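You operate a simulated robot arm through the tools that you are given. There is no shell and no other tool. Be economical: measure what you need, move in short steps, check, and stop when the job is done.

You are at the controls of a simulated two-armed robot. One attempt, no reset.

TASK
Take the teal tight master housing and leave it on the loading stretch of the roller line. Then fetch the blue plug and set it on the green shim. Then take the orange plug and leave it on top of the yellow-banded lidded housing. Then hold the white bottle on the window end of the green top steady with one hand and open the white spout cap with the other. Then take the black stepped cap and leave it on top of the grey setting block. Then take the white filter and leave it on top of the silver green-banded lidded housing. Then put the gold bushing on the change stand top away on the top of the bushing plate. The order counts. Set down upright: blue plug, orange plug, white filter.

Only the result counts: the job must be done as asked and must still hold three seconds after the hand-in. Knocking over, shifting, dropping, spilling or breaking anything else fails it. Lids that push on must go on centred and level and be pressed home; caps that screw on are set level and turned clockwise until they are tight.

THE ROBOT
Two 7-joint arms with fingered hands on one trunk, on a base that drives. Base frame: it is fixed to the floor where the robot stands at the start and does not move with it; the origin is under the middle of the robot, x ahead of it, y to its left, z up. Units: m, rad, N and s.
The left shoulder is at the start at [0.117, 0.187, 1.029], the right one opposite. Places, roughly: black stepped cap (5x5x5 cm) [2, 0, 1.1]; blue plug (3x3x5 cm) [-1.2, 2.1, 0.8]; gold bushing (3x3x3 cm) [1.9, 1.8, 0.9]; green shim (8x13x2 cm) [1.1, 1.8, 0.4]; green-banded lidded housing [1.75, 2, 1]; grey setting block [4, -3, 1]; loading stretch of the roller line [1.8, -3.3, 0.7]; orange plug (3x3x5 cm) [-1.3, 2.1, 0.8]; teal tight master housing [0.75, 0, 0.75]; top of the bushing plate (15x19 cm) [-1.26, 1.8, 0.82]; white bottle (6x6x20 cm) [0.6, 0.1, 0.8]; white filter (5x5x9 cm) [1.9, 1.8, 0.9]; white spout cap [0.6, 0.1, 0.9]; yellow-banded lidded housing [0.25, -2.5, 0.75]. Payload 3.6 kg a hand.
The tool frame of a hand sits at the grasp point between the pads (the TCP): z along the fingers, y along the line on which they close. The tips reach 0.026 m beyond it. The gripper opens to 0.088 m. The gripper's body begins 0.03 m behind the TCP. The gripper is a hand of 3 fingers: y runs from the thumb to the fingers, the wrist lies at [-0.017, -0.098, -0.164] in the tool frame.
Orientation is that of the tool frame in the base frame, as [roll, pitch, yaw] about the fixed x, y, z axes, in that order (R = Rz(yaw) Ry(pitch) Rx(roll)). With the fingers straight down and the wrist toward the robot, the tool's x, y and z point along [0, 1, 0], [1, 0, 0] and [0, 0, -1] of the base frame.

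THE INTERFACE
- The arms move only by the tool jog_arm. It takes "left_plan", "right_plan" or both (then of equal length, played together; a hand with none holds still); each is a list of rows, each a list of 6 numbers: the shift along the base's x, y, z in m, then the turn, a rotation vector about the base's x, y, z in rad. In form: [[dx, dy, dz, ax, ay, az], ...]. A call has 1 to 20 rows; each row shifts and turns the commanded pose from where the row before left it. Each row takes 0.2 s and may step no farther than 0.05 m and 0.15 rad from the row before; otherwise, the whole call is refused. A pose out of reach is approached as far as the arm can. The call stops where the force on the tool passes 40 N (or 10 N more than at its start, if that is more) or the arm is blocked; 0.2 s more then pass. In this call time passes only in rows, and 0.2 s behind the last. The reply holds the time, the measured pose of the TCP, the force on the tool along the base axes, the opening and the grip force, in the units named above and with some noise, with the torque about the TCP (base axes, N m) and any sound that the robot's microphone picked up.
- Cameras (640 x 400 px; columns grow to the right, rows downward): "scene" is now at [0.2653, 0.0306, 0.9576]; the picture's right is [0.34, -0.94, -0.00], its down [-0.04, -0.01, -1.00] and it looks along [0.94, 0.34, -0.04] (base axes); focal length 214 px, centre (320, 200). "left" rides on the left gripper at [-0.056, -0.08, -0.102] in its tool frame; the picture's right is [-0.73, -0.32, 0.60], its down [0.62, -0.67, 0.41] and it looks along [0.27, 0.68, 0.69] (tool axes); focal length 247 px, centre (320, 200). "right" rides on the right gripper at [0.056, -0.08, -0.102] in its tool frame; the picture's right is [-0.73, 0.32, -0.60], its down [-0.62, -0.66, 0.41] and it looks along [-0.27, 0.68, 0.69] (tool axes); focal length 247 px, centre (320, 200). There is no depth. A picture from a camera that has moved, and an enlarged one, comes with that camera's place and axes in the base frame and with its lens.
- grab_frame(camera): a new picture of that camera. No time passes.
- move_column(by): slides the trunk up (or, below 0, down) by that many m; the arms and the scene camera ride with it, the base frame stays. It gives what a move gives, with no picture.
- roll_base(legs): drives the robot by 1 to 6 legs, each [ahead, left, turn to the left] in m, m and rad, along the robot's own axes; the way and the turn of a leg run together, so that a leg with both is an arc; at most 1.5 m and 3.142 rad a leg. The arms and the cameras ride along, it lands a little off, and it stops where it bumps. It gives what a move gives.
- finger_targets(fingers, thumb_bend, thumb_turn, hand): sets how far each is bent, from 0 (flat) to 100 (curled in); at 30 the hand is open as for a grip, at 70 the pads meet at the TCP. One left out holds its place. A second passes; each finger stops where it meets its share of the squeeze, and holds until it gets a number again. It is the only way to open and close the hand. It gives what a move gives, with no picture; readings hold the bend of each and the force on the fingers (four entries, about 0 where the hand has none), thumb and palm. thumb_turn goes from beside the hand (0) to across from the fingers (100), as for a grip.
- head_to(pan, tilt): turns the head with the scene camera to pan (to the left, within 1.047 rad either way) and tilt (down, from -0.506 to 1.204), counted from straight ahead of the robot. It gives what a move gives.
- inspect(camera, box): a new picture of the part [left, top, right, bottom] of that camera's present view, enlarged. No time passes.
- close_job(): hands the job in; it is judged then, once.

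Go step by step. Nothing tells you exact positions but the pictures and the camera data: compare them with the known pose of the tool, close in by small moves and look again before you grip or let go. The budget is 196 turns and 172 pictures, counting those below and the enlarged ones. Unless the task says otherwise, let go and move clear before handing in, and close with one line.

The tools are called after ">>>" as name(argument=value, ...) on one line, values as JSON. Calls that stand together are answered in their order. jog_arm: Moves the arms, as the interface text tells. Its arguments: {"type":"object","properties":{"left_plan":{"type":"array"},"right_plan":{"type":"array"}},"required":[]} The other tools are called the same way: move_column (by) slides the trunk up or down; finger_targets (fingers, thumb_bend, thumb_turn, hand) moves the fingers one by one; roll_base (legs) drives the base; head_to (pan, tilt) turns the head that bears the scene camera; grab_frame (camera) takes a picture; inspect (camera, box) takes an enlarged picture of a part of a camera's view; close_job () hands the job in.

At the start:

```text
t: 0.0
left_tool_pos: [0.4785, 0.3127, 1.1887]
left_orientation: [3.141, 0.0, 1.57]
left_contact_force: [-0.1, -0.3, -1.1]
left_torque: [-0.01, 0.01, 0.0]
left_opening: 0.0876
left_grasp_force: 0.0
left_shape: jaw
left_bend: [30.0, 30.0, 98.0]
left_finger forces: [0.0, 0.1, 0.1, 0.0, 0.0, 0.1]
right_tool_pos: [0.556, -0.134, 1.1674]
right_orientation: [3.14, 0.0, 1.57]
right_contact_force: [0.7, -0.5, 0.1]
right_torque: [0.0, 0.02, 0.02]
right_opening: 0.0875
right_grasp_force: 0.0
right_shape: jaw
right_bend: [30.0, 30.0, 98.0]
right_finger forces: [0.0, 0.1, 0.0, 0.0, 0.1, 0.0]
trunk travel left (down, up): [-0.175, 0.582]
robot x, y, heading: [0.0005, 0.0003, 0.001]
head pan, tilt: [0.342, 0.038]
```

scene: 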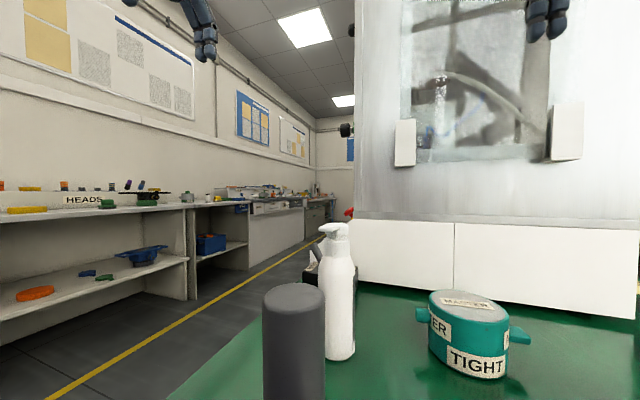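
right: 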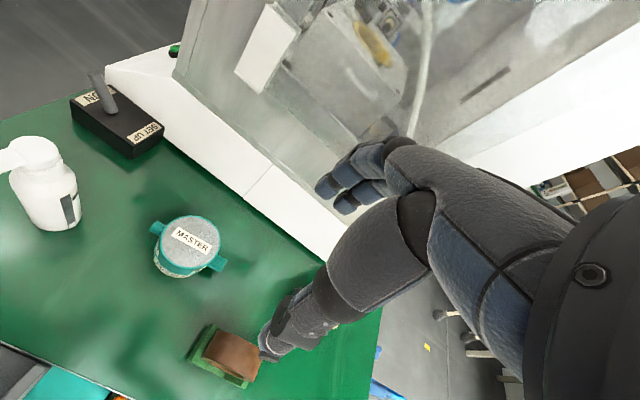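
left: 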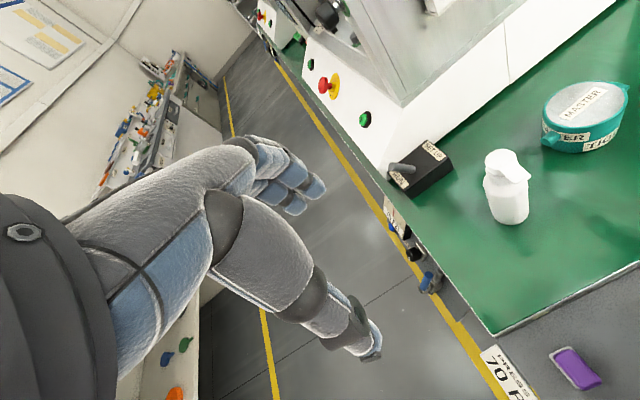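

I see the green top ahead with the white bottle, the teal "TIGHT" master housing and a grey cylinder nearby. First I look down for a better view of the housing.

>>> head_to(pan=0, tilt=0.6)

>>> grab_frame(camera="scene")

```text
t: 1.0
left_tool_pos: [0.4781, 0.3114, 1.1891]
left_orientation: [3.14, 0.001, 1.571]
left_contact_force: [0.1, -0.6, -0.6]
left_torque: [-0.03, 0.04, -0.01]
left_opening: 0.0879
left_grasp_force: 0.0
left_shape: jaw
left_bend: [30.0, 30.0, 98.0]
left_finger forces: [0.0, 0.1, 0.0, 0.0, 0.0, 0.1]
right_tool_pos: [0.555, -0.1355, 1.1677]
right_orientation: [-3.141, 0.0, 1.571]
right_contact_force: [-0.3, -0.5, 0.2]
right_torque: [0.0, 0.0, -0.01]
right_opening: 0.0873
right_grasp_force: 0.0
right_shape: jaw
right_bend: [30.0, 30.0, 98.0]
right_finger forces: [0.0, 0.1, 0.1, 0.0, 0.1, 0.1]
trunk travel left (down, up): [-0.175, 0.582]
robot x, y, heading: [-0.0007, 0.0002, -0.002]
head pan, tilt: [0.0, 0.6]
```

```text
168 pictures are left
camera scene: at [0.2681, 0.0001, 0.906], right [0.0, -1.0, 0.0], down [-0.56, 0.0, -0.83], along [0.83, 0.0, -0.56], focal length 214 px, centre (320, 200)
```

scene: 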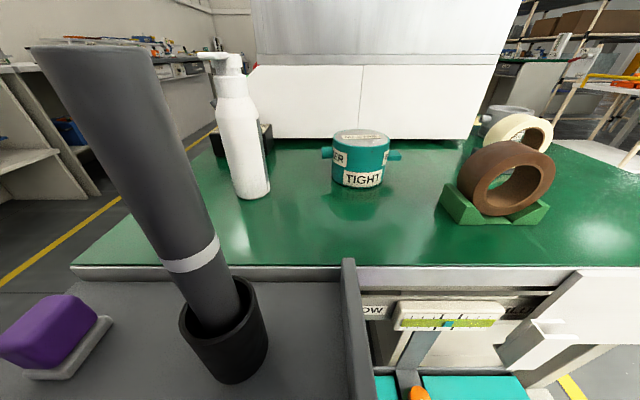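

The housing seems to be at about (0.66, -0.07), its pegs along y. I enlarge it in two views to measure its width.

>>> inspect(camera="scene", box=[300, 110, 420, 200])

>>> inspect(camera="right", box=[110, 180, 260, 300])

```text
4.44 times, centred on (360, 155) of scene
camera zoom: at [0.2681, 0.0001, 0.906], right [0.0, -1.0, 0.0], down [-0.56, 0.0, -0.83], along [0.83, 0.0, -0.56], focal length 953 px, centre (142, 400)
```

zoom: 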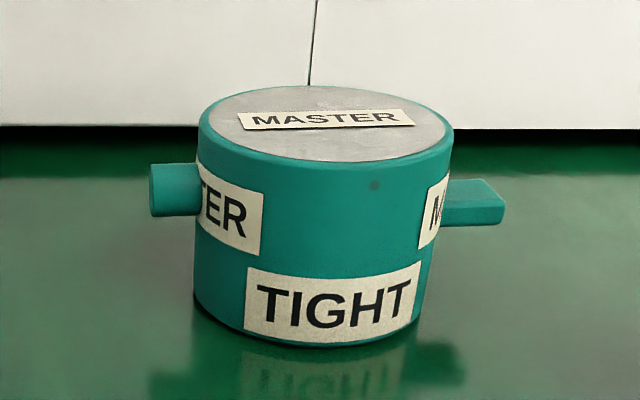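

```text
3.33 times, centred on (185, 240) of right
camera zoom: at [0.4756, -0.0782, 1.2696], right [0.32, -0.73, 0.6], down [-0.66, -0.62, -0.41], along [0.68, -0.27, -0.69], focal length 823 px, centre (770, 67)
```

zoom: 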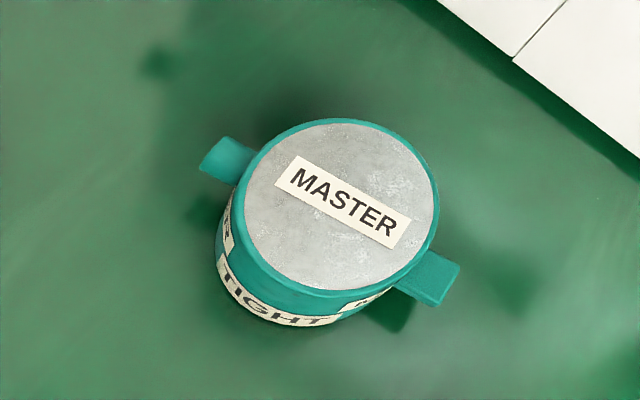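

The housing is round, about 10 cm across, so it is wider than the normal opening. I test whether flatter fingers give more opening.

>>> finger_targets(hand="right", fingers=5, thumb_bend=5, thumb_turn=100)

>>> grab_frame(camera="right")

```text
t: 2.0
left_tool_pos: [0.4789, 0.3119, 1.1889]
left_orientation: [-3.14, 0.001, 1.571]
left_contact_force: [0.4, -0.5, 0.3]
left_torque: [-0.04, -0.01, -0.02]
left_opening: 0.0875
left_grasp_force: 0.1
left_shape: jaw
left_bend: [30.0, 30.0, 98.0]
left_finger forces: [0.0, 0.1, 0.1, 0.0, 0.1, 0.1]
right_tool_pos: [0.5549, -0.1341, 1.1673]
right_orientation: [-3.141, 0.0, 1.571]
right_contact_force: [-0.1, 0.6, 0.9]
right_torque: [0.01, -0.01, 0.02]
right_opening: 0.1349
right_grasp_force: 0.0
right_shape: fingers
right_bend: [5.0, 5.0, 96.0]
right_finger forces: [0.0, 0.0, 0.0, 0.1, 0.1, 0.0]
trunk travel left (down, up): [-0.175, 0.582]
robot x, y, heading: [-0.0027, 0.0013, -0.002]
head pan, tilt: [0.0, 0.6]
```

```text
165 pictures are left
camera right: at [0.4755, -0.0782, 1.2697], right [0.32, -0.73, 0.6], down [-0.66, -0.62, -0.41], along [0.68, -0.27, -0.69], focal length 247 px, centre (320, 200)
```

right: 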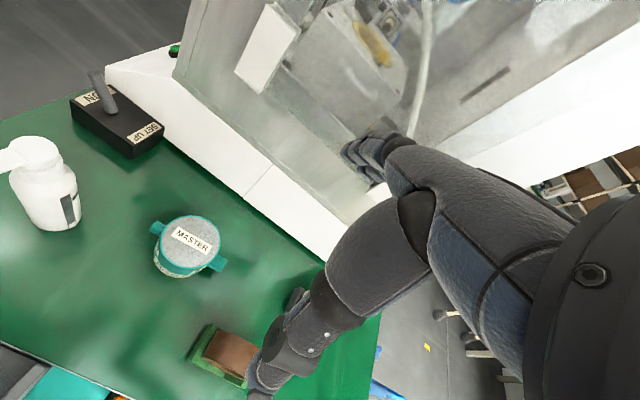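

Flat fingers open to 13.5 cm, so the right hand can take the housing around its body. I bring it above the housing.

>>> jog_arm(right_plan=[[0.021, 0.012, -0.04, 0, 0, 0], [0.021, 0.012, -0.04, 0, 0, 0], [0.021, 0.012, -0.04, 0, 0, 0], [0.021, 0.012, -0.04, 0, 0, 0], [0.021, 0.011, -0.04, 0, 0, 0], [0, 0, -0.04, 0, 0, 0]])

>>> grab_frame(camera="right")

>>> grab_frame(camera="scene")

```text
t: 3.4
left_tool_pos: [0.4784, 0.3136, 1.1879]
left_orientation: [3.141, -0.001, 1.57]
left_contact_force: [0.5, 0.2, -0.8]
left_torque: [0.01, -0.02, 0.01]
left_opening: 0.0877
left_grasp_force: 0.0
left_shape: jaw
left_bend: [30.0, 30.0, 98.0]
left_finger forces: [0.1, 0.0, 0.1, 0.1, 0.0, 0.1]
right_tool_pos: [0.661, -0.0758, 0.9266]
right_orientation: [-3.14, -0.001, 1.57]
right_contact_force: [0.4, -1.0, 0.3]
right_torque: [0.0, 0.06, -0.04]
right_opening: 0.1347
right_grasp_force: 0.1
right_shape: fingers
right_bend: [5.0, 5.0, 96.0]
right_finger forces: [0.0, 0.1, 0.1, 0.1, 0.1, 0.1]
trunk travel left (down, up): [-0.175, 0.582]
robot x, y, heading: [-0.0006, 0.0003, -0.001]
head pan, tilt: [0.0, 0.6]
```

```text
164 pictures are left
camera right: at [0.5805, -0.0191, 1.0286], right [0.32, -0.73, 0.6], down [-0.67, -0.62, -0.41], along [0.68, -0.27, -0.69], focal length 247 px, centre (320, 200)
```

right: 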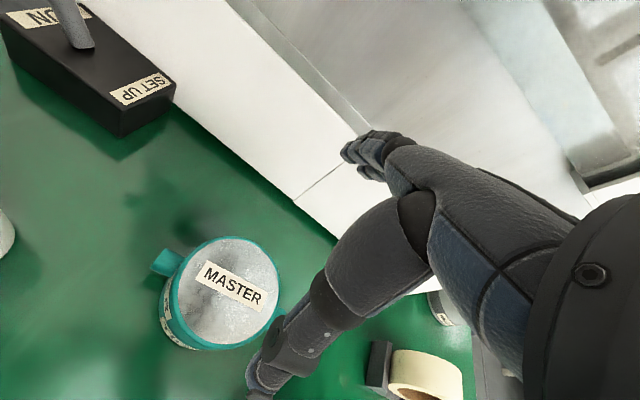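

```text
163 pictures are left
camera scene: at [0.2682, 0.0, 0.9059], right [0.0, -1.0, 0.0], down [-0.57, 0.0, -0.82], along [0.82, 0.0, -0.57], focal length 214 px, centre (320, 200)
```

scene: 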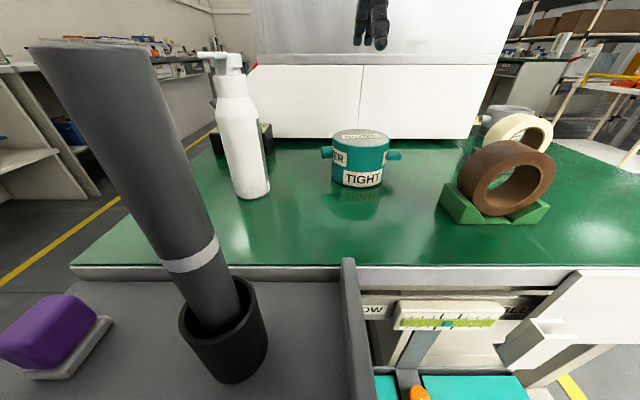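

The housing's centre comes out at (0.659, -0.077), right under the tool. I go down to just above it and check.

>>> jog_arm(right_plan=[[-0.001, -0.001, -0.03, 0, 0, 0], [0, 0, -0.03, 0, 0, 0], [0, 0, -0.03, 0, 0, 0], [0, 0, -0.03, 0, 0, 0]])

>>> grab_frame(camera="right")

>>> grab_frame(camera="scene")

```text
t: 4.4
left_tool_pos: [0.4779, 0.3132, 1.1883]
left_orientation: [3.141, -0.001, 1.57]
left_contact_force: [-0.8, -0.2, 0.4]
left_torque: [0.03, -0.01, -0.03]
left_opening: 0.0879
left_grasp_force: 0.1
left_shape: jaw
left_bend: [30.0, 30.0, 98.0]
left_finger forces: [0.0, 0.1, 0.1, 0.0, 0.0, 0.0]
right_tool_pos: [0.6593, -0.077, 0.8059]
right_orientation: [-3.141, 0.001, 1.57]
right_contact_force: [-0.6, -0.3, -0.7]
right_torque: [-0.03, 0.01, -0.02]
right_opening: 0.1346
right_grasp_force: 0.0
right_shape: fingers
right_bend: [5.0, 5.0, 96.0]
right_finger forces: [0.0, 0.0, 0.1, 0.1, 0.0, 0.0]
trunk travel left (down, up): [-0.175, 0.582]
robot x, y, heading: [-0.0042, 0.0043, 0.001]
head pan, tilt: [0.0, 0.6]
```

```text
162 pictures are left
camera right: at [0.5795, -0.0203, 0.9081], right [0.32, -0.73, 0.6], down [-0.67, -0.62, -0.41], along [0.68, -0.27, -0.69], focal length 247 px, centre (320, 200)
```

right: 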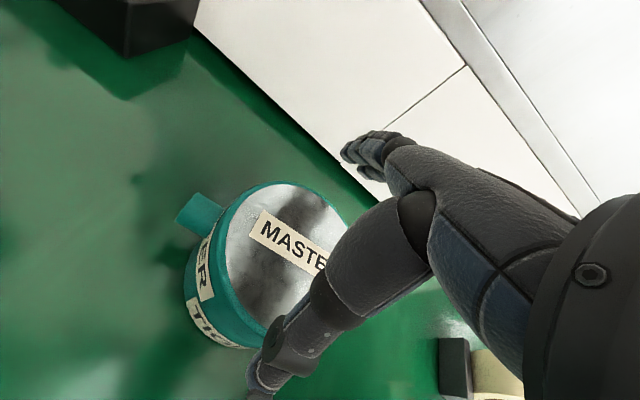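

```text
161 pictures are left
camera scene: at [0.2682, 0.0, 0.9059], right [0.0, -1.0, 0.0], down [-0.57, 0.0, -0.82], along [0.82, 0.0, -0.57], focal length 214 px, centre (320, 200)
```

scene: 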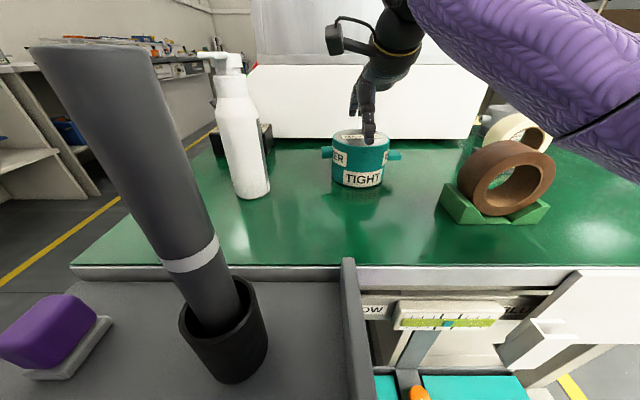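

The fingers straddle the housing. I go down to z 0.765 and check the finger heights.

>>> jog_arm(right_plan=[[0, 0, -0.02, 0, 0, 0], [0, 0, -0.02, 0, 0, 0]])

>>> grab_frame(camera="scene")

>>> grab_frame(camera="left")

```text
t: 5.0
left_tool_pos: [0.4743, 0.3123, 1.1911]
left_orientation: [3.137, 0.0, 1.571]
left_contact_force: [-1.3, 0.9, 0.9]
left_torque: [0.03, 0.04, 0.0]
left_opening: 0.0875
left_grasp_force: 0.0
left_shape: jaw
left_bend: [30.0, 30.0, 98.0]
left_finger forces: [0.0, 0.0, 0.0, 0.1, 0.0, 0.0]
right_tool_pos: [0.6571, -0.0764, 0.7737]
right_orientation: [3.133, -0.005, 1.574]
right_contact_force: [-11.8, -0.2, 29.4]
right_torque: [0.07, 1.33, 0.07]
right_opening: 0.1369
right_grasp_force: 13.7
right_shape: fingers
right_bend: [5.0, 0.0, 95.0]
right_finger forces: [0.1, 0.1, 0.0, 0.1, 26.6, 0.0]
trunk travel left (down, up): [-0.175, 0.582]
robot x, y, heading: [-0.0028, -0.0001, 0.002]
head pan, tilt: [0.0, 0.6]
```

```text
160 pictures are left
camera scene: at [0.2653, 0.0002, 0.9076], right [0.0, -1.0, 0.0], down [-0.56, 0.0, -0.83], along [0.83, 0.0, -0.56], focal length 214 px, centre (320, 200)
```

scene: 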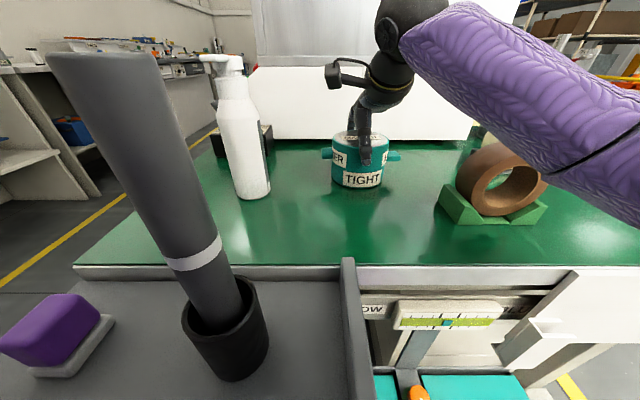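

```text
159 pictures are left
camera left: at [0.3934, 0.257, 1.2929], right [-0.32, -0.73, -0.6], down [-0.66, 0.62, -0.41], along [0.68, 0.27, -0.68], focal length 247 px, centre (320, 200)
```

left: 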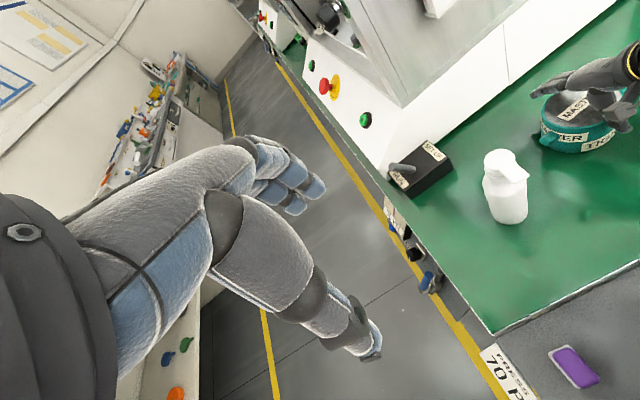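

The thumb landed on the near rim (its force reads 27 N), so I lift clear and look closely at how the fingers sit around the housing.

>>> jog_arm(right_plan=[[0, 0, 0.02, 0, 0, 0], [0, 0, 0.02, 0, 0, 0]])

>>> inspect(camera="left", box=[500, 30, 640, 170])

>>> inspect(camera="scene", box=[300, 60, 440, 200])

```text
t: 5.6
left_tool_pos: [0.4787, 0.3134, 1.1884]
left_orientation: [3.141, -0.001, 1.57]
left_contact_force: [-0.2, 0.2, 0.2]
left_torque: [-0.01, 0.0, -0.01]
left_opening: 0.088
left_grasp_force: 0.1
left_shape: jaw
left_bend: [30.0, 30.0, 98.0]
left_finger forces: [0.0, 0.1, 0.0, 0.0, 0.1, 0.1]
right_tool_pos: [0.6586, -0.0789, 0.8056]
right_orientation: [-3.139, 0.003, 1.571]
right_contact_force: [0.0, -0.4, 0.6]
right_torque: [0.0, -0.02, -0.01]
right_opening: 0.1351
right_grasp_force: 0.2
right_shape: fingers
right_bend: [5.0, 5.0, 95.0]
right_finger forces: [0.1, 0.1, 0.0, 0.0, 0.0, 0.1]
trunk travel left (down, up): [-0.175, 0.582]
robot x, y, heading: [-0.0012, 0.0019, -0.007]
head pan, tilt: [0.0, 0.6]
```

```text
2.86 times, centred on (570, 100) of left
camera zoom: at [0.3981, 0.2568, 1.2905], right [-0.32, -0.73, -0.6], down [-0.67, 0.62, -0.41], along [0.68, 0.27, -0.69], focal length 706 px, centre (-394, 486)
```

zoom: 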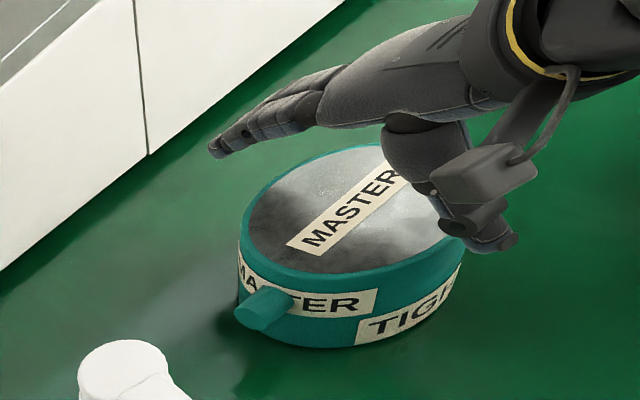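

```text
2.86 times, centred on (370, 130) of scene
camera zoom: at [0.2682, 0.0001, 0.9058], right [0.0, -1.0, 0.0], down [-0.57, 0.0, -0.82], along [0.82, 0.0, -0.57], focal length 613 px, centre (177, 400)
```

zoom: 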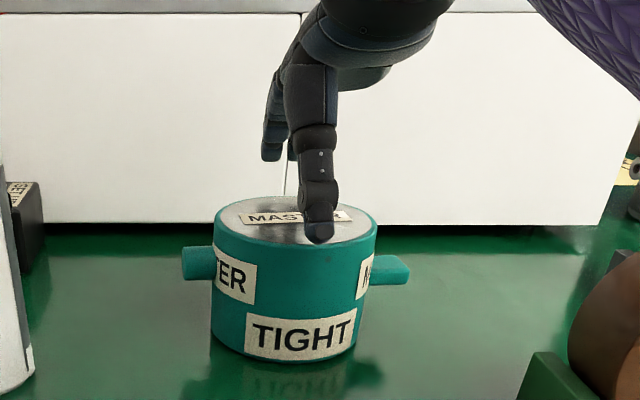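

The fingers open mainly on the far side and the thumb hardly moves. I shift the tool 2.5 cm toward the robot and lower gently.

>>> finger_targets(hand="right", fingers=8, thumb_bend=0)

>>> jog_arm(right_plan=[[-0.024, 0, 0, 0, 0, 0], [0, 0, -0.02, 0, 0, 0], [0, 0, -0.015, 0, 0, 0]])

>>> inspect(camera="left", box=[500, 30, 640, 170])

>>> inspect(camera="right", box=[120, 100, 480, 400])

```text
t: 6.6
left_tool_pos: [0.4789, 0.3121, 1.1875]
left_orientation: [3.141, 0.001, 1.57]
left_contact_force: [-0.7, 0.5, -0.1]
left_torque: [0.04, 0.02, -0.01]
left_opening: 0.0877
left_grasp_force: 0.0
left_shape: jaw
left_bend: [30.0, 30.0, 98.0]
left_finger forces: [0.0, 0.1, 0.1, 0.1, 0.0, 0.0]
right_tool_pos: [0.66, -0.0766, 0.8073]
right_orientation: [3.142, -0.001, 1.571]
right_contact_force: [-0.1, -0.2, -0.1]
right_torque: [0.02, 0.02, 0.01]
right_opening: 0.1333
right_grasp_force: 0.1
right_shape: fingers
right_bend: [8.0, 0.0, 95.0]
right_finger forces: [0.0, 0.1, 0.0, 0.0, 0.0, 0.1]
trunk travel left (down, up): [-0.175, 0.582]
robot x, y, heading: [0.0004, 0.0003, -0.001]
head pan, tilt: [0.0, 0.6]
```

```text
t: 7.4
left_tool_pos: [0.4771, 0.3131, 1.1892]
left_orientation: [3.14, 0.0, 1.57]
left_contact_force: [-0.7, 0.6, 0.1]
left_torque: [0.01, 0.0, 0.02]
left_opening: 0.0876
left_grasp_force: 0.1
left_shape: jaw
left_bend: [30.0, 30.0, 98.0]
left_finger forces: [0.0, 0.1, 0.0, 0.0, 0.0, 0.1]
right_tool_pos: [0.6366, -0.0753, 0.7772]
right_orientation: [3.133, -0.001, 1.572]
right_contact_force: [1.9, 0.8, 13.8]
right_torque: [-0.02, -0.99, 0.07]
right_opening: 0.1382
right_grasp_force: 5.5
right_shape: fingers
right_bend: [6.0, 0.0, 95.0]
right_finger forces: [6.3, 4.0, 0.1, 0.1, 0.0, 0.0]
trunk travel left (down, up): [-0.175, 0.582]
robot x, y, heading: [-0.0027, 0.0062, 0.004]
head pan, tilt: [0.0, 0.6]
```

```text
2.86 times, centred on (570, 100) of left
camera zoom: at [0.3963, 0.257, 1.2915], right [-0.32, -0.73, -0.6], down [-0.66, 0.62, -0.41], along [0.68, 0.27, -0.69], focal length 706 px, centre (-394, 486)
```

zoom: 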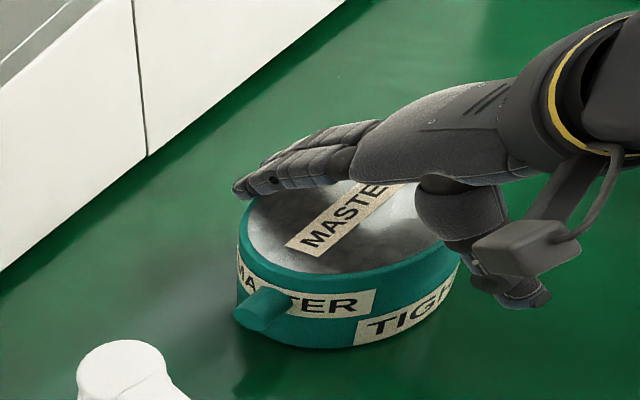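

```text
1.33 times, centred on (300, 250) of right
camera zoom: at [0.5548, -0.0199, 0.8782], right [0.31, -0.74, 0.6], down [-0.66, -0.62, -0.42], along [0.68, -0.27, -0.68], focal length 329 px, centre (347, 133)
```

zoom: 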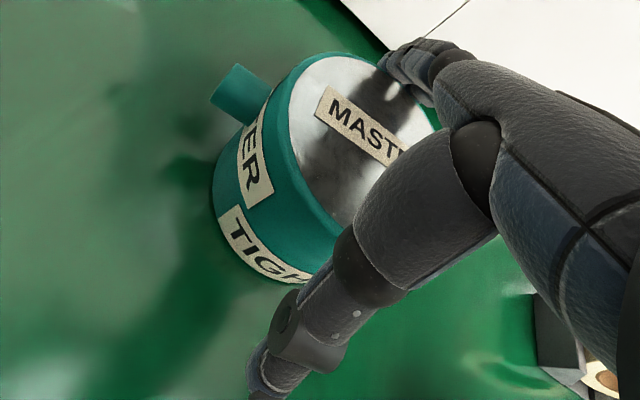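

Flat fingers rest on the top, so I raise, bend the fingers a bit more (18, thumb 0) and try again with the tool at x 0.648.

>>> jog_arm(right_plan=[[0, 0, 0.04, 0, 0, 0], [0.011, 0, 0, 0, 0, 0]])

>>> finger_targets(hand="right", fingers=18, thumb_bend=0)

>>> inspect(camera="left", box=[500, 30, 640, 170])

```text
t: 8.0
left_tool_pos: [0.4782, 0.3126, 1.1888]
left_orientation: [-3.141, -0.002, 1.57]
left_contact_force: [0.1, -0.4, 0.4]
left_torque: [0.0, 0.0, 0.0]
left_opening: 0.0876
left_grasp_force: 0.0
left_shape: jaw
left_bend: [30.0, 30.0, 98.0]
left_finger forces: [0.1, 0.1, 0.0, 0.1, 0.0, 0.1]
right_tool_pos: [0.6465, -0.0771, 0.8118]
right_orientation: [-3.138, 0.001, 1.571]
right_contact_force: [-0.5, 0.3, 0.3]
right_torque: [0.01, 0.01, 0.01]
right_opening: 0.133
right_grasp_force: 0.0
right_shape: fingers
right_bend: [8.0, 0.0, 95.0]
right_finger forces: [0.0, 0.0, 0.1, 0.0, 0.0, 0.0]
trunk travel left (down, up): [-0.175, 0.582]
robot x, y, heading: [-0.0008, 0.0025, -0.004]
head pan, tilt: [0.0, 0.6]
```

```text
t: 9.0
left_tool_pos: [0.4785, 0.3121, 1.1894]
left_orientation: [3.141, 0.0, 1.57]
left_contact_force: [-0.1, -0.9, 0.8]
left_torque: [-0.02, 0.02, 0.05]
left_opening: 0.0876
left_grasp_force: 0.0
left_shape: jaw
left_bend: [30.0, 30.0, 98.0]
left_finger forces: [0.0, 0.0, 0.1, 0.0, 0.0, 0.1]
right_tool_pos: [0.6462, -0.0764, 0.8128]
right_orientation: [3.14, -0.001, 1.571]
right_contact_force: [0.1, 0.5, 0.1]
right_torque: [0.01, 0.0, -0.02]
right_opening: 0.1208
right_grasp_force: 0.0
right_shape: fingers
right_bend: [18.0, 0.0, 95.0]
right_finger forces: [0.0, 0.1, 0.1, 0.0, 0.0, 0.1]
trunk travel left (down, up): [-0.175, 0.582]
robot x, y, heading: [-0.0058, 0.0009, -0.0]
head pan, tilt: [0.0, 0.6]
```

```text
2.86 times, centred on (570, 100) of left
camera zoom: at [0.3978, 0.2568, 1.2907], right [-0.32, -0.73, -0.6], down [-0.67, 0.62, -0.41], along [0.68, 0.27, -0.69], focal length 706 px, centre (-394, 486)
```

zoom: 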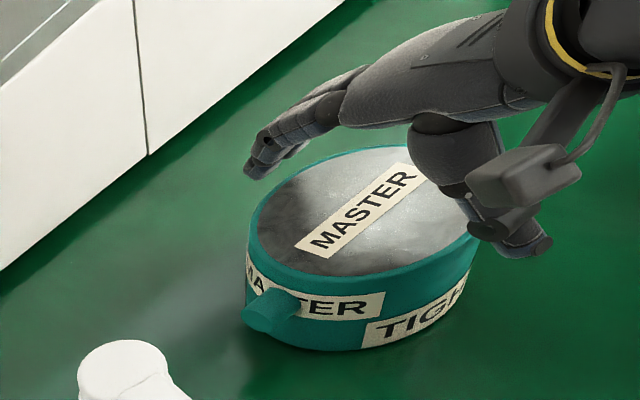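

The fingertips are now just past the far rim and the thumb is before the near rim. I lower in steps.

>>> jog_arm(right_plan=[[0.002, 0, -0.02, 0, 0, 0], [0, 0, -0.015, 0, 0, 0], [0, 0, -0.012, 0, 0, 0]])

>>> inspect(camera="left", box=[500, 30, 640, 170])

```text
t: 9.8
left_tool_pos: [0.4771, 0.3127, 1.1893]
left_orientation: [3.138, 0.0, 1.571]
left_contact_force: [-0.2, 1.2, 0.3]
left_torque: [-0.02, -0.04, -0.01]
left_opening: 0.0878
left_grasp_force: 0.0
left_shape: jaw
left_bend: [30.0, 30.0, 98.0]
left_finger forces: [0.1, 0.0, 0.0, 0.0, 0.1, 0.0]
right_tool_pos: [0.6489, -0.0767, 0.7697]
right_orientation: [3.132, -0.004, 1.573]
right_contact_force: [6.9, 0.3, 17.7]
right_torque: [-0.02, -0.69, 0.04]
right_opening: 0.1261
right_grasp_force: 7.5
right_shape: fingers
right_bend: [17.0, 0.0, 95.0]
right_finger forces: [7.3, 5.8, 0.0, 0.0, 1.7, 0.0]
trunk travel left (down, up): [-0.175, 0.582]
robot x, y, heading: [0.0014, -0.0024, 0.002]
head pan, tilt: [0.0, 0.6]
```

```text
2.86 times, centred on (570, 100) of left
camera zoom: at [0.3963, 0.2571, 1.2915], right [-0.32, -0.73, -0.6], down [-0.66, 0.62, -0.41], along [0.68, 0.27, -0.69], focal length 706 px, centre (-394, 486)
```

zoom: 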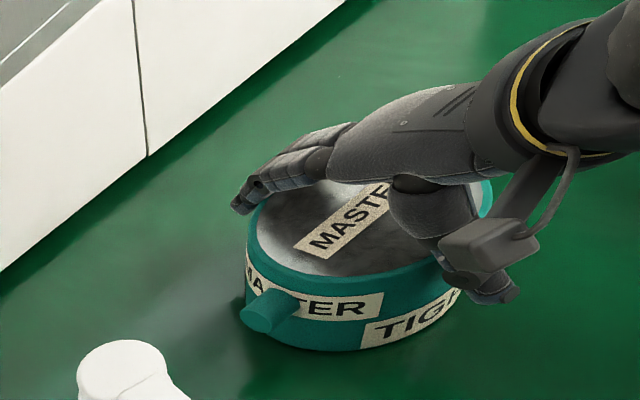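

The fingertips hook over the far edge and the thumb is on the near side. I close the hand.

>>> finger_targets(hand="right", fingers=60, thumb_bend=60)

>>> inspect(camera="left", box=[500, 30, 640, 170])

```text
t: 10.8
left_tool_pos: [0.4751, 0.312, 1.19]
left_orientation: [3.141, -0.001, 1.572]
left_contact_force: [-0.1, 0.1, -0.6]
left_torque: [0.02, -0.03, -0.02]
left_opening: 0.0877
left_grasp_force: 0.0
left_shape: jaw
left_bend: [30.0, 30.0, 98.0]
left_finger forces: [0.0, 0.1, 0.0, 0.1, 0.1, 0.0]
right_tool_pos: [0.647, -0.0773, 0.7703]
right_orientation: [3.134, -0.002, 1.573]
right_contact_force: [-5.6, -4.1, 30.7]
right_torque: [0.12, 1.25, 0.35]
right_opening: 0.1134
right_grasp_force: 64.1
right_shape: fingers
right_bend: [27.0, 30.0, 94.0]
right_finger forces: [32.6, 25.5, 0.0, 0.0, 70.1, 0.0]
trunk travel left (down, up): [-0.175, 0.582]
robot x, y, heading: [0.0034, -0.0012, -0.003]
head pan, tilt: [0.0, 0.6]
```

```text
2.86 times, centred on (570, 100) of left
camera zoom: at [0.3944, 0.2566, 1.292], right [-0.32, -0.73, -0.6], down [-0.66, 0.62, -0.41], along [0.68, 0.27, -0.69], focal length 706 px, centre (-394, 486)
```

zoom: 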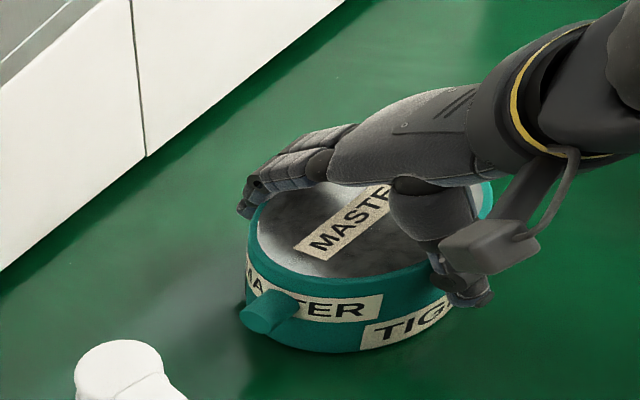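

It grips with 64 N. I test with a short lift.

>>> jog_arm(right_plan=[[0, 0, 0.01, 0, 0, 0], [0, 0, 0.015, 0, 0, 0], [0, 0, 0.015, 0, 0, 0]])

>>> grab_frame(camera="scene")

>>> inspect(camera="left", box=[500, 30, 640, 170])

```text
t: 11.6
left_tool_pos: [0.4803, 0.3128, 1.1885]
left_orientation: [-3.14, -0.001, 1.571]
left_contact_force: [-0.8, -0.6, -0.2]
left_torque: [0.0, -0.01, -0.02]
left_opening: 0.0877
left_grasp_force: 0.0
left_shape: jaw
left_bend: [30.0, 30.0, 98.0]
left_finger forces: [0.0, 0.0, 0.0, 0.0, 0.0, 0.0]
right_tool_pos: [0.6479, -0.0765, 0.8034]
right_orientation: [-3.136, 0.003, 1.57]
right_contact_force: [0.3, -0.4, -5.9]
right_torque: [0.0, 0.08, -0.01]
right_opening: 0.1121
right_grasp_force: 53.6
right_shape: fingers
right_bend: [26.0, 33.0, 93.0]
right_finger forces: [36.6, 18.7, 0.0, 0.0, 51.6, 0.0]
trunk travel left (down, up): [-0.175, 0.582]
robot x, y, heading: [0.0019, 0.0001, 0.003]
head pan, tilt: [0.0, 0.6]
```

```text
151 pictures are left
camera scene: at [0.2686, 0.0001, 0.9056], right [0.0, -1.0, 0.0], down [-0.57, 0.0, -0.82], along [0.82, 0.0, -0.57], focal length 214 px, centre (320, 200)
```

scene: 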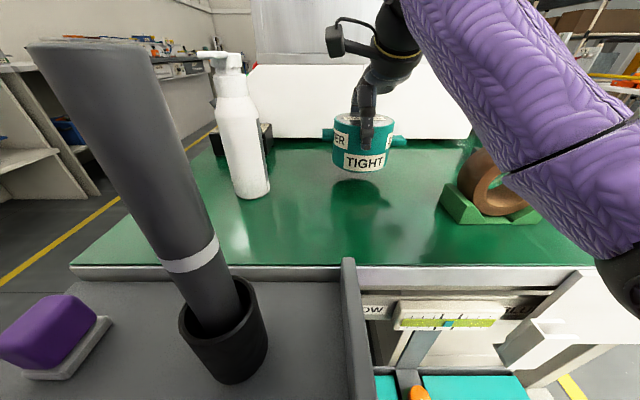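

```text
2.86 times, centred on (570, 100) of left
camera zoom: at [0.3987, 0.2569, 1.2902], right [-0.32, -0.73, -0.6], down [-0.67, 0.62, -0.41], along [0.67, 0.27, -0.69], focal length 706 px, centre (-394, 486)
```

zoom: 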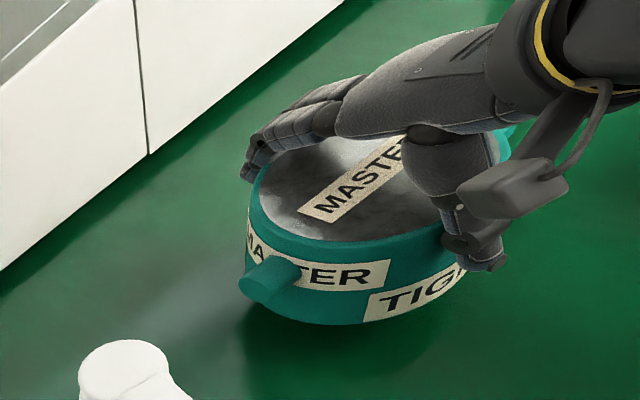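

The housing is lifted (about 0.55 kg) and level. I raise it further, pull it in and look toward the roller line on the right.

>>> jog_arm(right_plan=[[0, 0, 0.04, 0, 0, 0], [0, 0, 0.04, 0, 0, 0], [0, 0, 0.04, 0, 0, 0], [-0.03, -0.02, 0.02, 0, 0, 0], [-0.03, -0.02, 0, 0, 0, 0], [-0.03, -0.02, 0, 0, 0, 0], [-0.03, -0.02, 0, 0, 0, 0], [-0.03, -0.02, 0, 0, 0, 0], [-0.03, -0.02, 0, 0, 0, 0]])

>>> head_to(pan=-1.0, tilt=0.35)

>>> grab_frame(camera="scene")

```text
t: 13.6
left_tool_pos: [0.4765, 0.3143, 1.1892]
left_orientation: [3.14, 0.002, 1.572]
left_contact_force: [-0.3, 0.2, -0.4]
left_torque: [-0.02, 0.0, -0.03]
left_opening: 0.0876
left_grasp_force: 0.0
left_shape: jaw
left_bend: [30.0, 30.0, 98.0]
left_finger forces: [0.0, 0.1, 0.1, 0.0, 0.0, 0.1]
right_tool_pos: [0.5351, -0.1995, 0.8751]
right_orientation: [3.125, 0.008, 1.561]
right_contact_force: [-0.3, -0.3, -2.8]
right_torque: [-0.13, 0.07, 0.04]
right_opening: 0.1116
right_grasp_force: 50.9
right_shape: fingers
right_bend: [27.0, 36.0, 92.0]
right_finger forces: [31.9, 20.1, 0.0, 0.0, 50.0, 0.1]
right hand out of reach, approached as far as the arm can: row 5, 6, 7, 8, 9
trunk travel left (down, up): [-0.175, 0.582]
robot x, y, heading: [-0.0003, 0.001, -0.001]
head pan, tilt: [0.0, 0.6]
```

```text
t: 14.8
left_tool_pos: [0.4788, 0.313, 1.1902]
left_orientation: [3.141, 0.0, 1.57]
left_contact_force: [0.7, 0.3, 0.3]
left_torque: [0.0, -0.02, -0.03]
left_opening: 0.0875
left_grasp_force: 0.1
left_shape: jaw
left_bend: [30.0, 30.0, 98.0]
left_finger forces: [0.0, 0.0, 0.0, 0.0, 0.0, 0.0]
right_tool_pos: [0.5371, -0.1995, 0.873]
right_orientation: [3.129, 0.013, 1.568]
right_contact_force: [0.2, 4.6, 3.1]
right_torque: [-0.26, 0.1, -0.01]
right_opening: 0.1115
right_grasp_force: 52.3
right_shape: fingers
right_bend: [27.0, 36.0, 92.0]
right_finger forces: [30.6, 22.5, 0.1, 0.1, 51.4, 0.1]
trunk travel left (down, up): [-0.175, 0.582]
robot x, y, heading: [0.0003, -0.001, 0.001]
head pan, tilt: [-1.0, 0.351]
```

```text
149 pictures are left
camera scene: at [0.2299, -0.0778, 0.9289], right [-0.84, -0.54, 0.0], down [-0.19, 0.29, -0.94], along [0.51, -0.79, -0.34], focal length 214 px, centre (320, 200)
```

scene: 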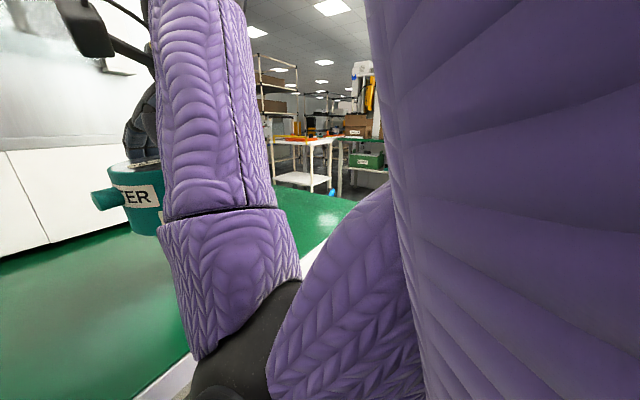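

The arm reached its limit and there is a small side force; I check that nothing on the table is touched.

>>> grab_frame(camera="right")

>>> grab_frame(camera="left")

>>> head_to(pan=-0.3, tilt=0.6)

>>> grab_frame(camera="scene")

```text
148 pictures are left
camera right: at [0.4559, -0.1406, 0.9738], right [0.31, -0.73, 0.61], down [-0.66, -0.63, -0.41], along [0.68, -0.28, -0.67], focal length 247 px, centre (320, 200)
```

right: 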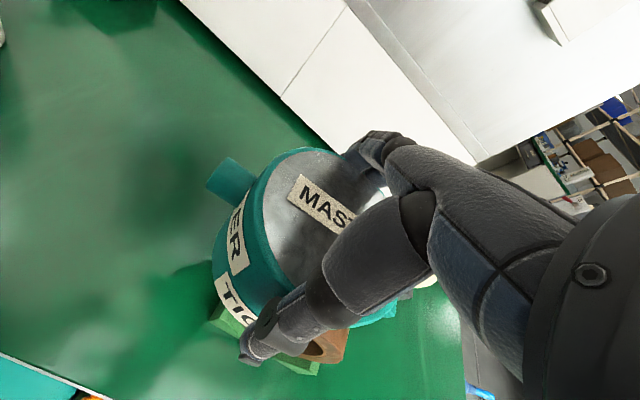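

```text
147 pictures are left
camera left: at [0.3975, 0.2574, 1.2907], right [-0.32, -0.74, -0.6], down [-0.67, 0.62, -0.41], along [0.68, 0.27, -0.69], focal length 247 px, centre (320, 200)
```

left: 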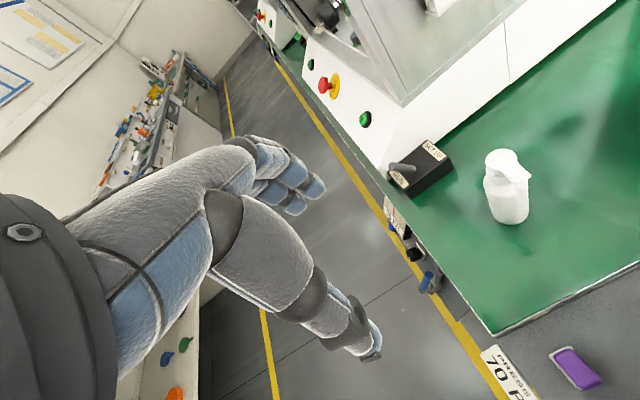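

```text
t: 15.9
left_tool_pos: [0.4778, 0.3137, 1.1883]
left_orientation: [3.141, 0.0, 1.57]
left_contact_force: [0.4, 0.3, -0.2]
left_torque: [-0.02, -0.01, 0.03]
left_opening: 0.0876
left_grasp_force: 0.0
left_shape: jaw
left_bend: [30.0, 30.0, 98.0]
left_finger forces: [0.0, 0.0, 0.0, 0.0, 0.0, 0.0]
right_tool_pos: [0.5368, -0.1997, 0.8728]
right_orientation: [3.131, 0.01, 1.562]
right_contact_force: [0.2, 3.2, 5.4]
right_torque: [-0.3, 0.18, -0.02]
right_opening: 0.1118
right_grasp_force: 51.8
right_shape: fingers
right_bend: [27.0, 36.0, 92.0]
right_finger forces: [27.7, 24.5, 0.1, 0.0, 51.1, 0.0]
trunk travel left (down, up): [-0.175, 0.582]
robot x, y, heading: [-0.0013, -0.0014, 0.001]
head pan, tilt: [-0.3, 0.6]
```

```text
146 pictures are left
camera scene: at [0.2639, -0.0258, 0.9061], right [-0.3, -0.95, 0.0], down [-0.54, 0.17, -0.83], along [0.79, -0.24, -0.56], focal length 214 px, centre (320, 200)
```

scene: 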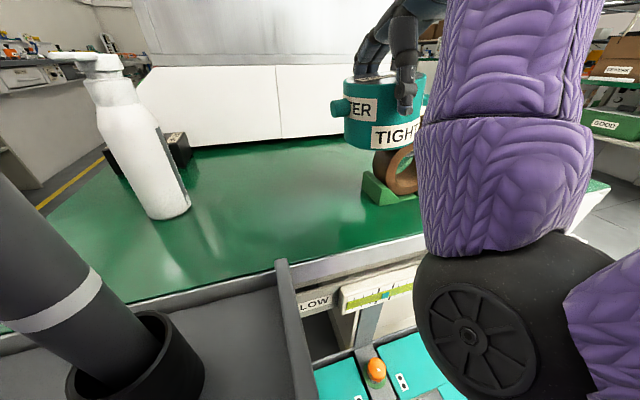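

The housing is pressing lightly on the brown tape roll below. I raise the trunk to lift straight off it.

>>> move_column(by=0.15)

>>> grab_frame(camera="scene")

```text
t: 17.7
left_tool_pos: [0.4792, 0.3117, 1.3384]
left_orientation: [-3.141, 0.0, 1.57]
left_contact_force: [-0.2, 0.0, 0.4]
left_torque: [0.01, 0.02, 0.0]
left_opening: 0.0879
left_grasp_force: 0.0
left_shape: jaw
left_bend: [30.0, 30.0, 98.0]
left_finger forces: [0.1, 0.0, 0.0, 0.0, 0.0, 0.1]
right_tool_pos: [0.5352, -0.1941, 1.0194]
right_orientation: [-3.138, -0.001, 1.571]
right_contact_force: [0.2, -0.4, -5.2]
right_torque: [-0.01, 0.08, 0.01]
right_opening: 0.1113
right_grasp_force: 49.9
right_shape: fingers
right_bend: [27.0, 36.0, 92.0]
right_finger forces: [32.4, 18.8, 0.0, 0.1, 48.3, 0.1]
trunk travel left (down, up): [-0.325, 0.432]
robot x, y, heading: [-0.001, 0.0001, 0.004]
head pan, tilt: [-0.3, 0.6]
```

```text
145 pictures are left
camera scene: at [0.2376, -0.0262, 1.0696], right [-0.3, -0.96, 0.0], down [-0.54, 0.17, -0.82], along [0.79, -0.24, -0.57], focal length 214 px, centre (320, 200)
```

scene: 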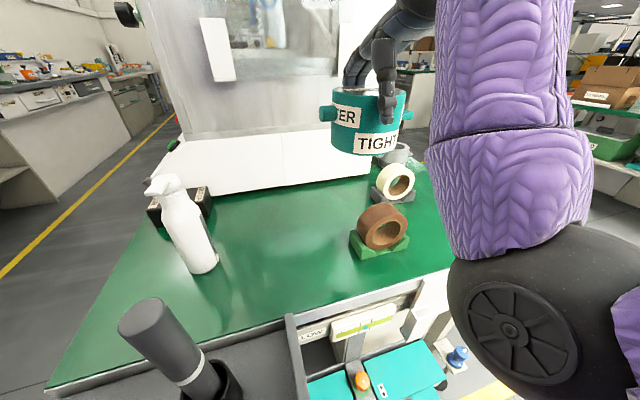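

It is clear of the tape and the tape still stands. I back off from the table and turn right to see the way.

>>> roll_base(legs=[[-0.5, 0, 0], [0, 0, -1.2]])

>>> head_to(pan=0.3, tilt=0.35)

>>> grab_frame(camera="scene")

```text
t: 23.6
left_tool_pos: [-0.0354, -0.3314, 1.339]
left_orientation: [3.14, 0.0, 0.374]
left_contact_force: [-0.3, 0.6, 0.4]
left_torque: [-0.01, 0.04, 0.02]
left_opening: 0.0879
left_grasp_force: 0.0
left_shape: jaw
left_bend: [30.0, 30.0, 98.0]
left_finger forces: [0.0, 0.0, 0.0, 0.1, 0.0, 0.0]
right_tool_pos: [-0.4868, -0.5689, 1.0192]
right_orientation: [-3.14, 0.001, 0.376]
right_contact_force: [0.2, 0.8, -5.9]
right_torque: [0.05, 0.02, -0.01]
right_opening: 0.111
right_grasp_force: 47.8
right_shape: fingers
right_bend: [27.0, 36.0, 92.0]
right_finger forces: [30.8, 18.4, 0.0, 0.0, 46.5, 0.0]
trunk travel left (down, up): [-0.325, 0.432]
robot x, y, heading: [-0.5024, 0.0009, -1.194]
head pan, tilt: [-0.3, 0.6]
```

```text
t: 24.6
left_tool_pos: [-0.0344, -0.3309, 1.3386]
left_orientation: [3.14, 0.0, 0.376]
left_contact_force: [-1.1, -0.2, -0.2]
left_torque: [0.0, -0.01, 0.02]
left_opening: 0.0878
left_grasp_force: 0.0
left_shape: jaw
left_bend: [30.0, 30.0, 98.0]
left_finger forces: [0.0, 0.1, 0.0, 0.0, 0.0, 0.1]
right_tool_pos: [-0.4862, -0.5683, 1.0191]
right_orientation: [-3.138, 0.0, 0.375]
right_contact_force: [-0.7, 0.4, -6.5]
right_torque: [0.06, 0.02, 0.0]
right_opening: 0.1105
right_grasp_force: 48.0
right_shape: fingers
right_bend: [27.0, 36.0, 92.0]
right_finger forces: [31.0, 18.5, 0.0, 0.1, 46.7, 0.1]
trunk travel left (down, up): [-0.325, 0.432]
robot x, y, heading: [-0.5023, -0.0004, -1.197]
head pan, tilt: [0.3, 0.351]
```

```text
144 pictures are left
camera scene: at [-0.3886, -0.2159, 1.0925], right [-0.78, -0.62, 0.0], down [-0.21, 0.27, -0.94], along [0.59, -0.73, -0.34], focal length 214 px, centre (320, 200)
```

scene: 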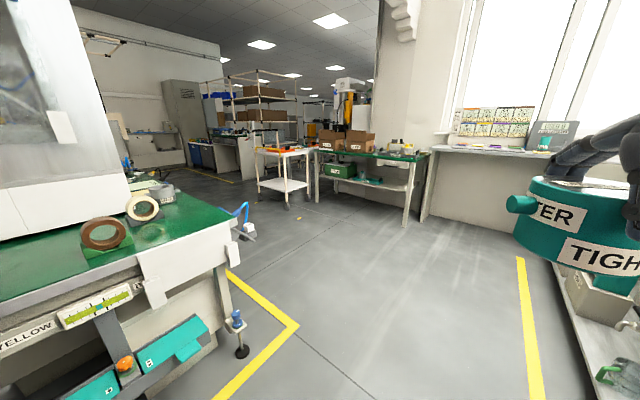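

Good view: green-top bench ahead with boxes, a white table left of it. I enlarge the area where the roller line should be.

>>> inspect(camera="scene", box=[240, 100, 440, 225])

```text
3.20 times, centred on (340, 162) of scene
camera zoom: at [-0.3886, -0.2159, 1.0925], right [-0.78, -0.62, 0.0], down [-0.21, 0.27, -0.94], along [0.59, -0.73, -0.34], focal length 686 px, centre (256, 320)
```

zoom: 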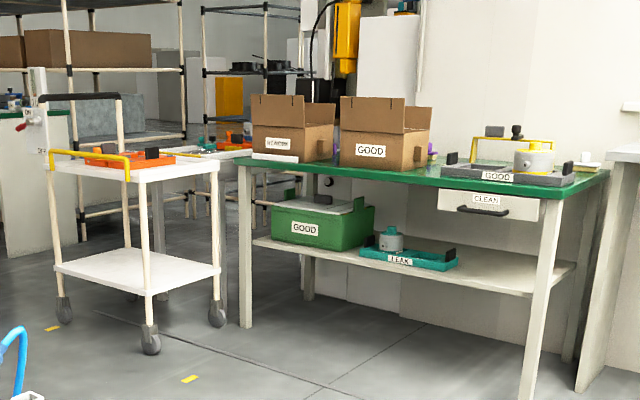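

The bench front runs along y≈-2.5 from x 0.2 to 1.55, a cart stands at about (2.0,-2.25), and the roller line should lie behind them. I drive into the aisle and look from there.

>>> roll_base(legs=[[1.4, -0.07, 0], [0, 0, 0.9]])

>>> head_to(pan=-0.2, tilt=0.25)

>>> grab_frame(camera="scene")

```text
t: 34.0
left_tool_pos: [0.4979, -1.1852, 1.339]
left_orientation: [-3.142, 0.0, 1.27]
left_contact_force: [-0.8, 0.6, 1.1]
left_torque: [0.02, 0.0, 0.05]
left_opening: 0.0878
left_grasp_force: 0.0
left_shape: jaw
left_bend: [30.0, 30.0, 98.0]
left_finger forces: [0.0, 0.1, 0.1, 0.0, 0.0, 0.0]
right_tool_pos: [0.4035, -1.6869, 1.0193]
right_orientation: [-3.14, 0.0, 1.273]
right_contact_force: [0.5, 0.0, -5.9]
right_torque: [0.03, 0.07, 0.01]
right_opening: 0.11
right_grasp_force: 46.4
right_shape: fingers
right_bend: [27.0, 36.0, 92.0]
right_finger forces: [29.8, 18.1, 0.0, 0.0, 45.2, 0.0]
trunk travel left (down, up): [-0.325, 0.432]
robot x, y, heading: [-0.049, -1.3428, -0.298]
head pan, tilt: [0.3, 0.351]
```

```text
t: 34.9
left_tool_pos: [0.4985, -1.1855, 1.3387]
left_orientation: [-3.141, 0.0, 1.271]
left_contact_force: [1.3, 0.6, 0.8]
left_torque: [-0.04, -0.03, 0.02]
left_opening: 0.0877
left_grasp_force: 0.1
left_shape: jaw
left_bend: [30.0, 30.0, 98.0]
left_finger forces: [0.0, 0.0, 0.0, 0.0, 0.1, 0.0]
right_tool_pos: [0.4029, -1.6881, 1.0186]
right_orientation: [-3.14, 0.001, 1.272]
right_contact_force: [-0.2, -0.5, -6.2]
right_torque: [0.02, 0.03, 0.03]
right_opening: 0.1102
right_grasp_force: 46.9
right_shape: fingers
right_bend: [27.0, 36.0, 92.0]
right_finger forces: [30.0, 18.2, 0.0, 0.1, 45.4, 0.0]
trunk travel left (down, up): [-0.325, 0.432]
robot x, y, heading: [-0.05, -1.3425, -0.301]
head pan, tilt: [-0.201, 0.25]
```

```text
142 pictures are left
camera scene: at [0.1773, -1.4341, 1.102], right [-0.48, -0.88, 0.0], down [-0.22, 0.12, -0.97], along [0.85, -0.46, -0.25], focal length 214 px, centre (320, 200)
```

scene: 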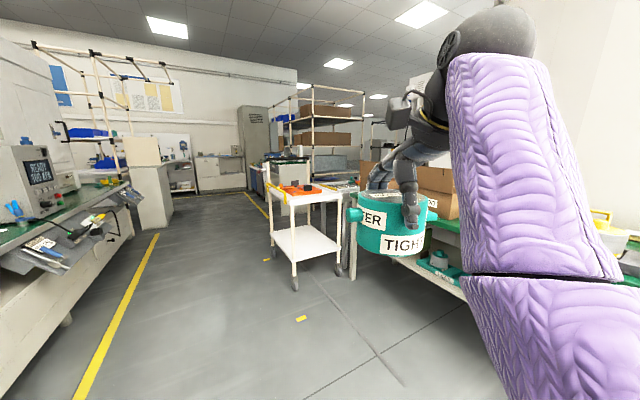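

The aisle is free. I drive along it to x≈1.3 and turn toward the roller line.

>>> roll_base(legs=[[1.32, 0.29, 0], [0, 0, -0.75]])

>>> head_to(pan=0.3, tilt=0.35)

>>> grab_frame(camera="scene")

```text
t: 43.6
left_tool_pos: [1.8058, -1.7211, 1.3398]
left_orientation: [3.141, 0.0, 0.52]
left_contact_force: [-0.4, -0.1, -0.1]
left_torque: [0.03, -0.02, -0.02]
left_opening: 0.0876
left_grasp_force: 0.0
left_shape: jaw
left_bend: [30.0, 30.0, 98.0]
left_finger forces: [0.1, 0.0, 0.0, 0.0, 0.1, 0.0]
right_tool_pos: [1.393, -2.0214, 1.0194]
right_orientation: [-3.14, -0.001, 0.52]
right_contact_force: [0.0, -0.8, -5.8]
right_torque: [0.02, 0.03, 0.03]
right_opening: 0.1097
right_grasp_force: 45.8
right_shape: fingers
right_bend: [27.0, 36.0, 92.0]
right_finger forces: [28.9, 18.0, 0.0, 0.0, 44.2, 0.0]
trunk travel left (down, up): [-0.325, 0.432]
robot x, y, heading: [1.2936, -1.4638, -1.048]
head pan, tilt: [-0.201, 0.25]
```

```text
t: 44.6
left_tool_pos: [1.8059, -1.7206, 1.3383]
left_orientation: [3.141, 0.0, 0.52]
left_contact_force: [-0.6, -0.1, -0.2]
left_torque: [0.0, 0.04, -0.01]
left_opening: 0.0877
left_grasp_force: 0.0
left_shape: jaw
left_bend: [30.0, 30.0, 98.0]
left_finger forces: [0.1, 0.0, 0.1, 0.0, 0.0, 0.0]
right_tool_pos: [1.393, -2.0225, 1.0186]
right_orientation: [-3.14, 0.001, 0.521]
right_contact_force: [-0.6, 0.3, -6.1]
right_torque: [0.04, 0.02, -0.03]
right_opening: 0.1098
right_grasp_force: 46.0
right_shape: fingers
right_bend: [27.0, 36.0, 92.0]
right_finger forces: [29.1, 18.1, 0.1, 0.0, 44.5, 0.0]
trunk travel left (down, up): [-0.325, 0.432]
robot x, y, heading: [1.2959, -1.4604, -1.049]
head pan, tilt: [0.3, 0.351]
```

```text
141 pictures are left
camera scene: at [1.4395, -1.6578, 1.0926], right [-0.68, -0.73, 0.0], down [-0.25, 0.24, -0.94], along [0.69, -0.64, -0.34], focal length 214 px, centre (320, 200)
```

scene: 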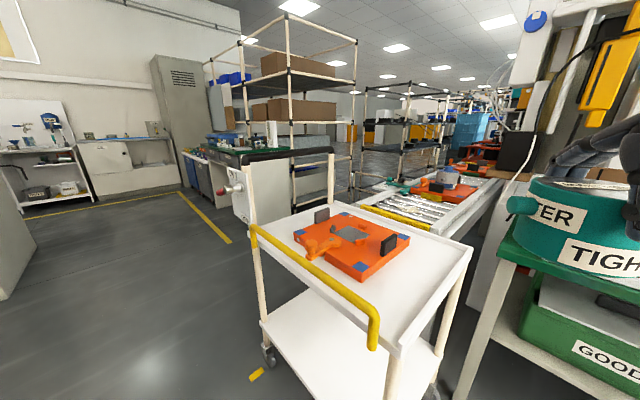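

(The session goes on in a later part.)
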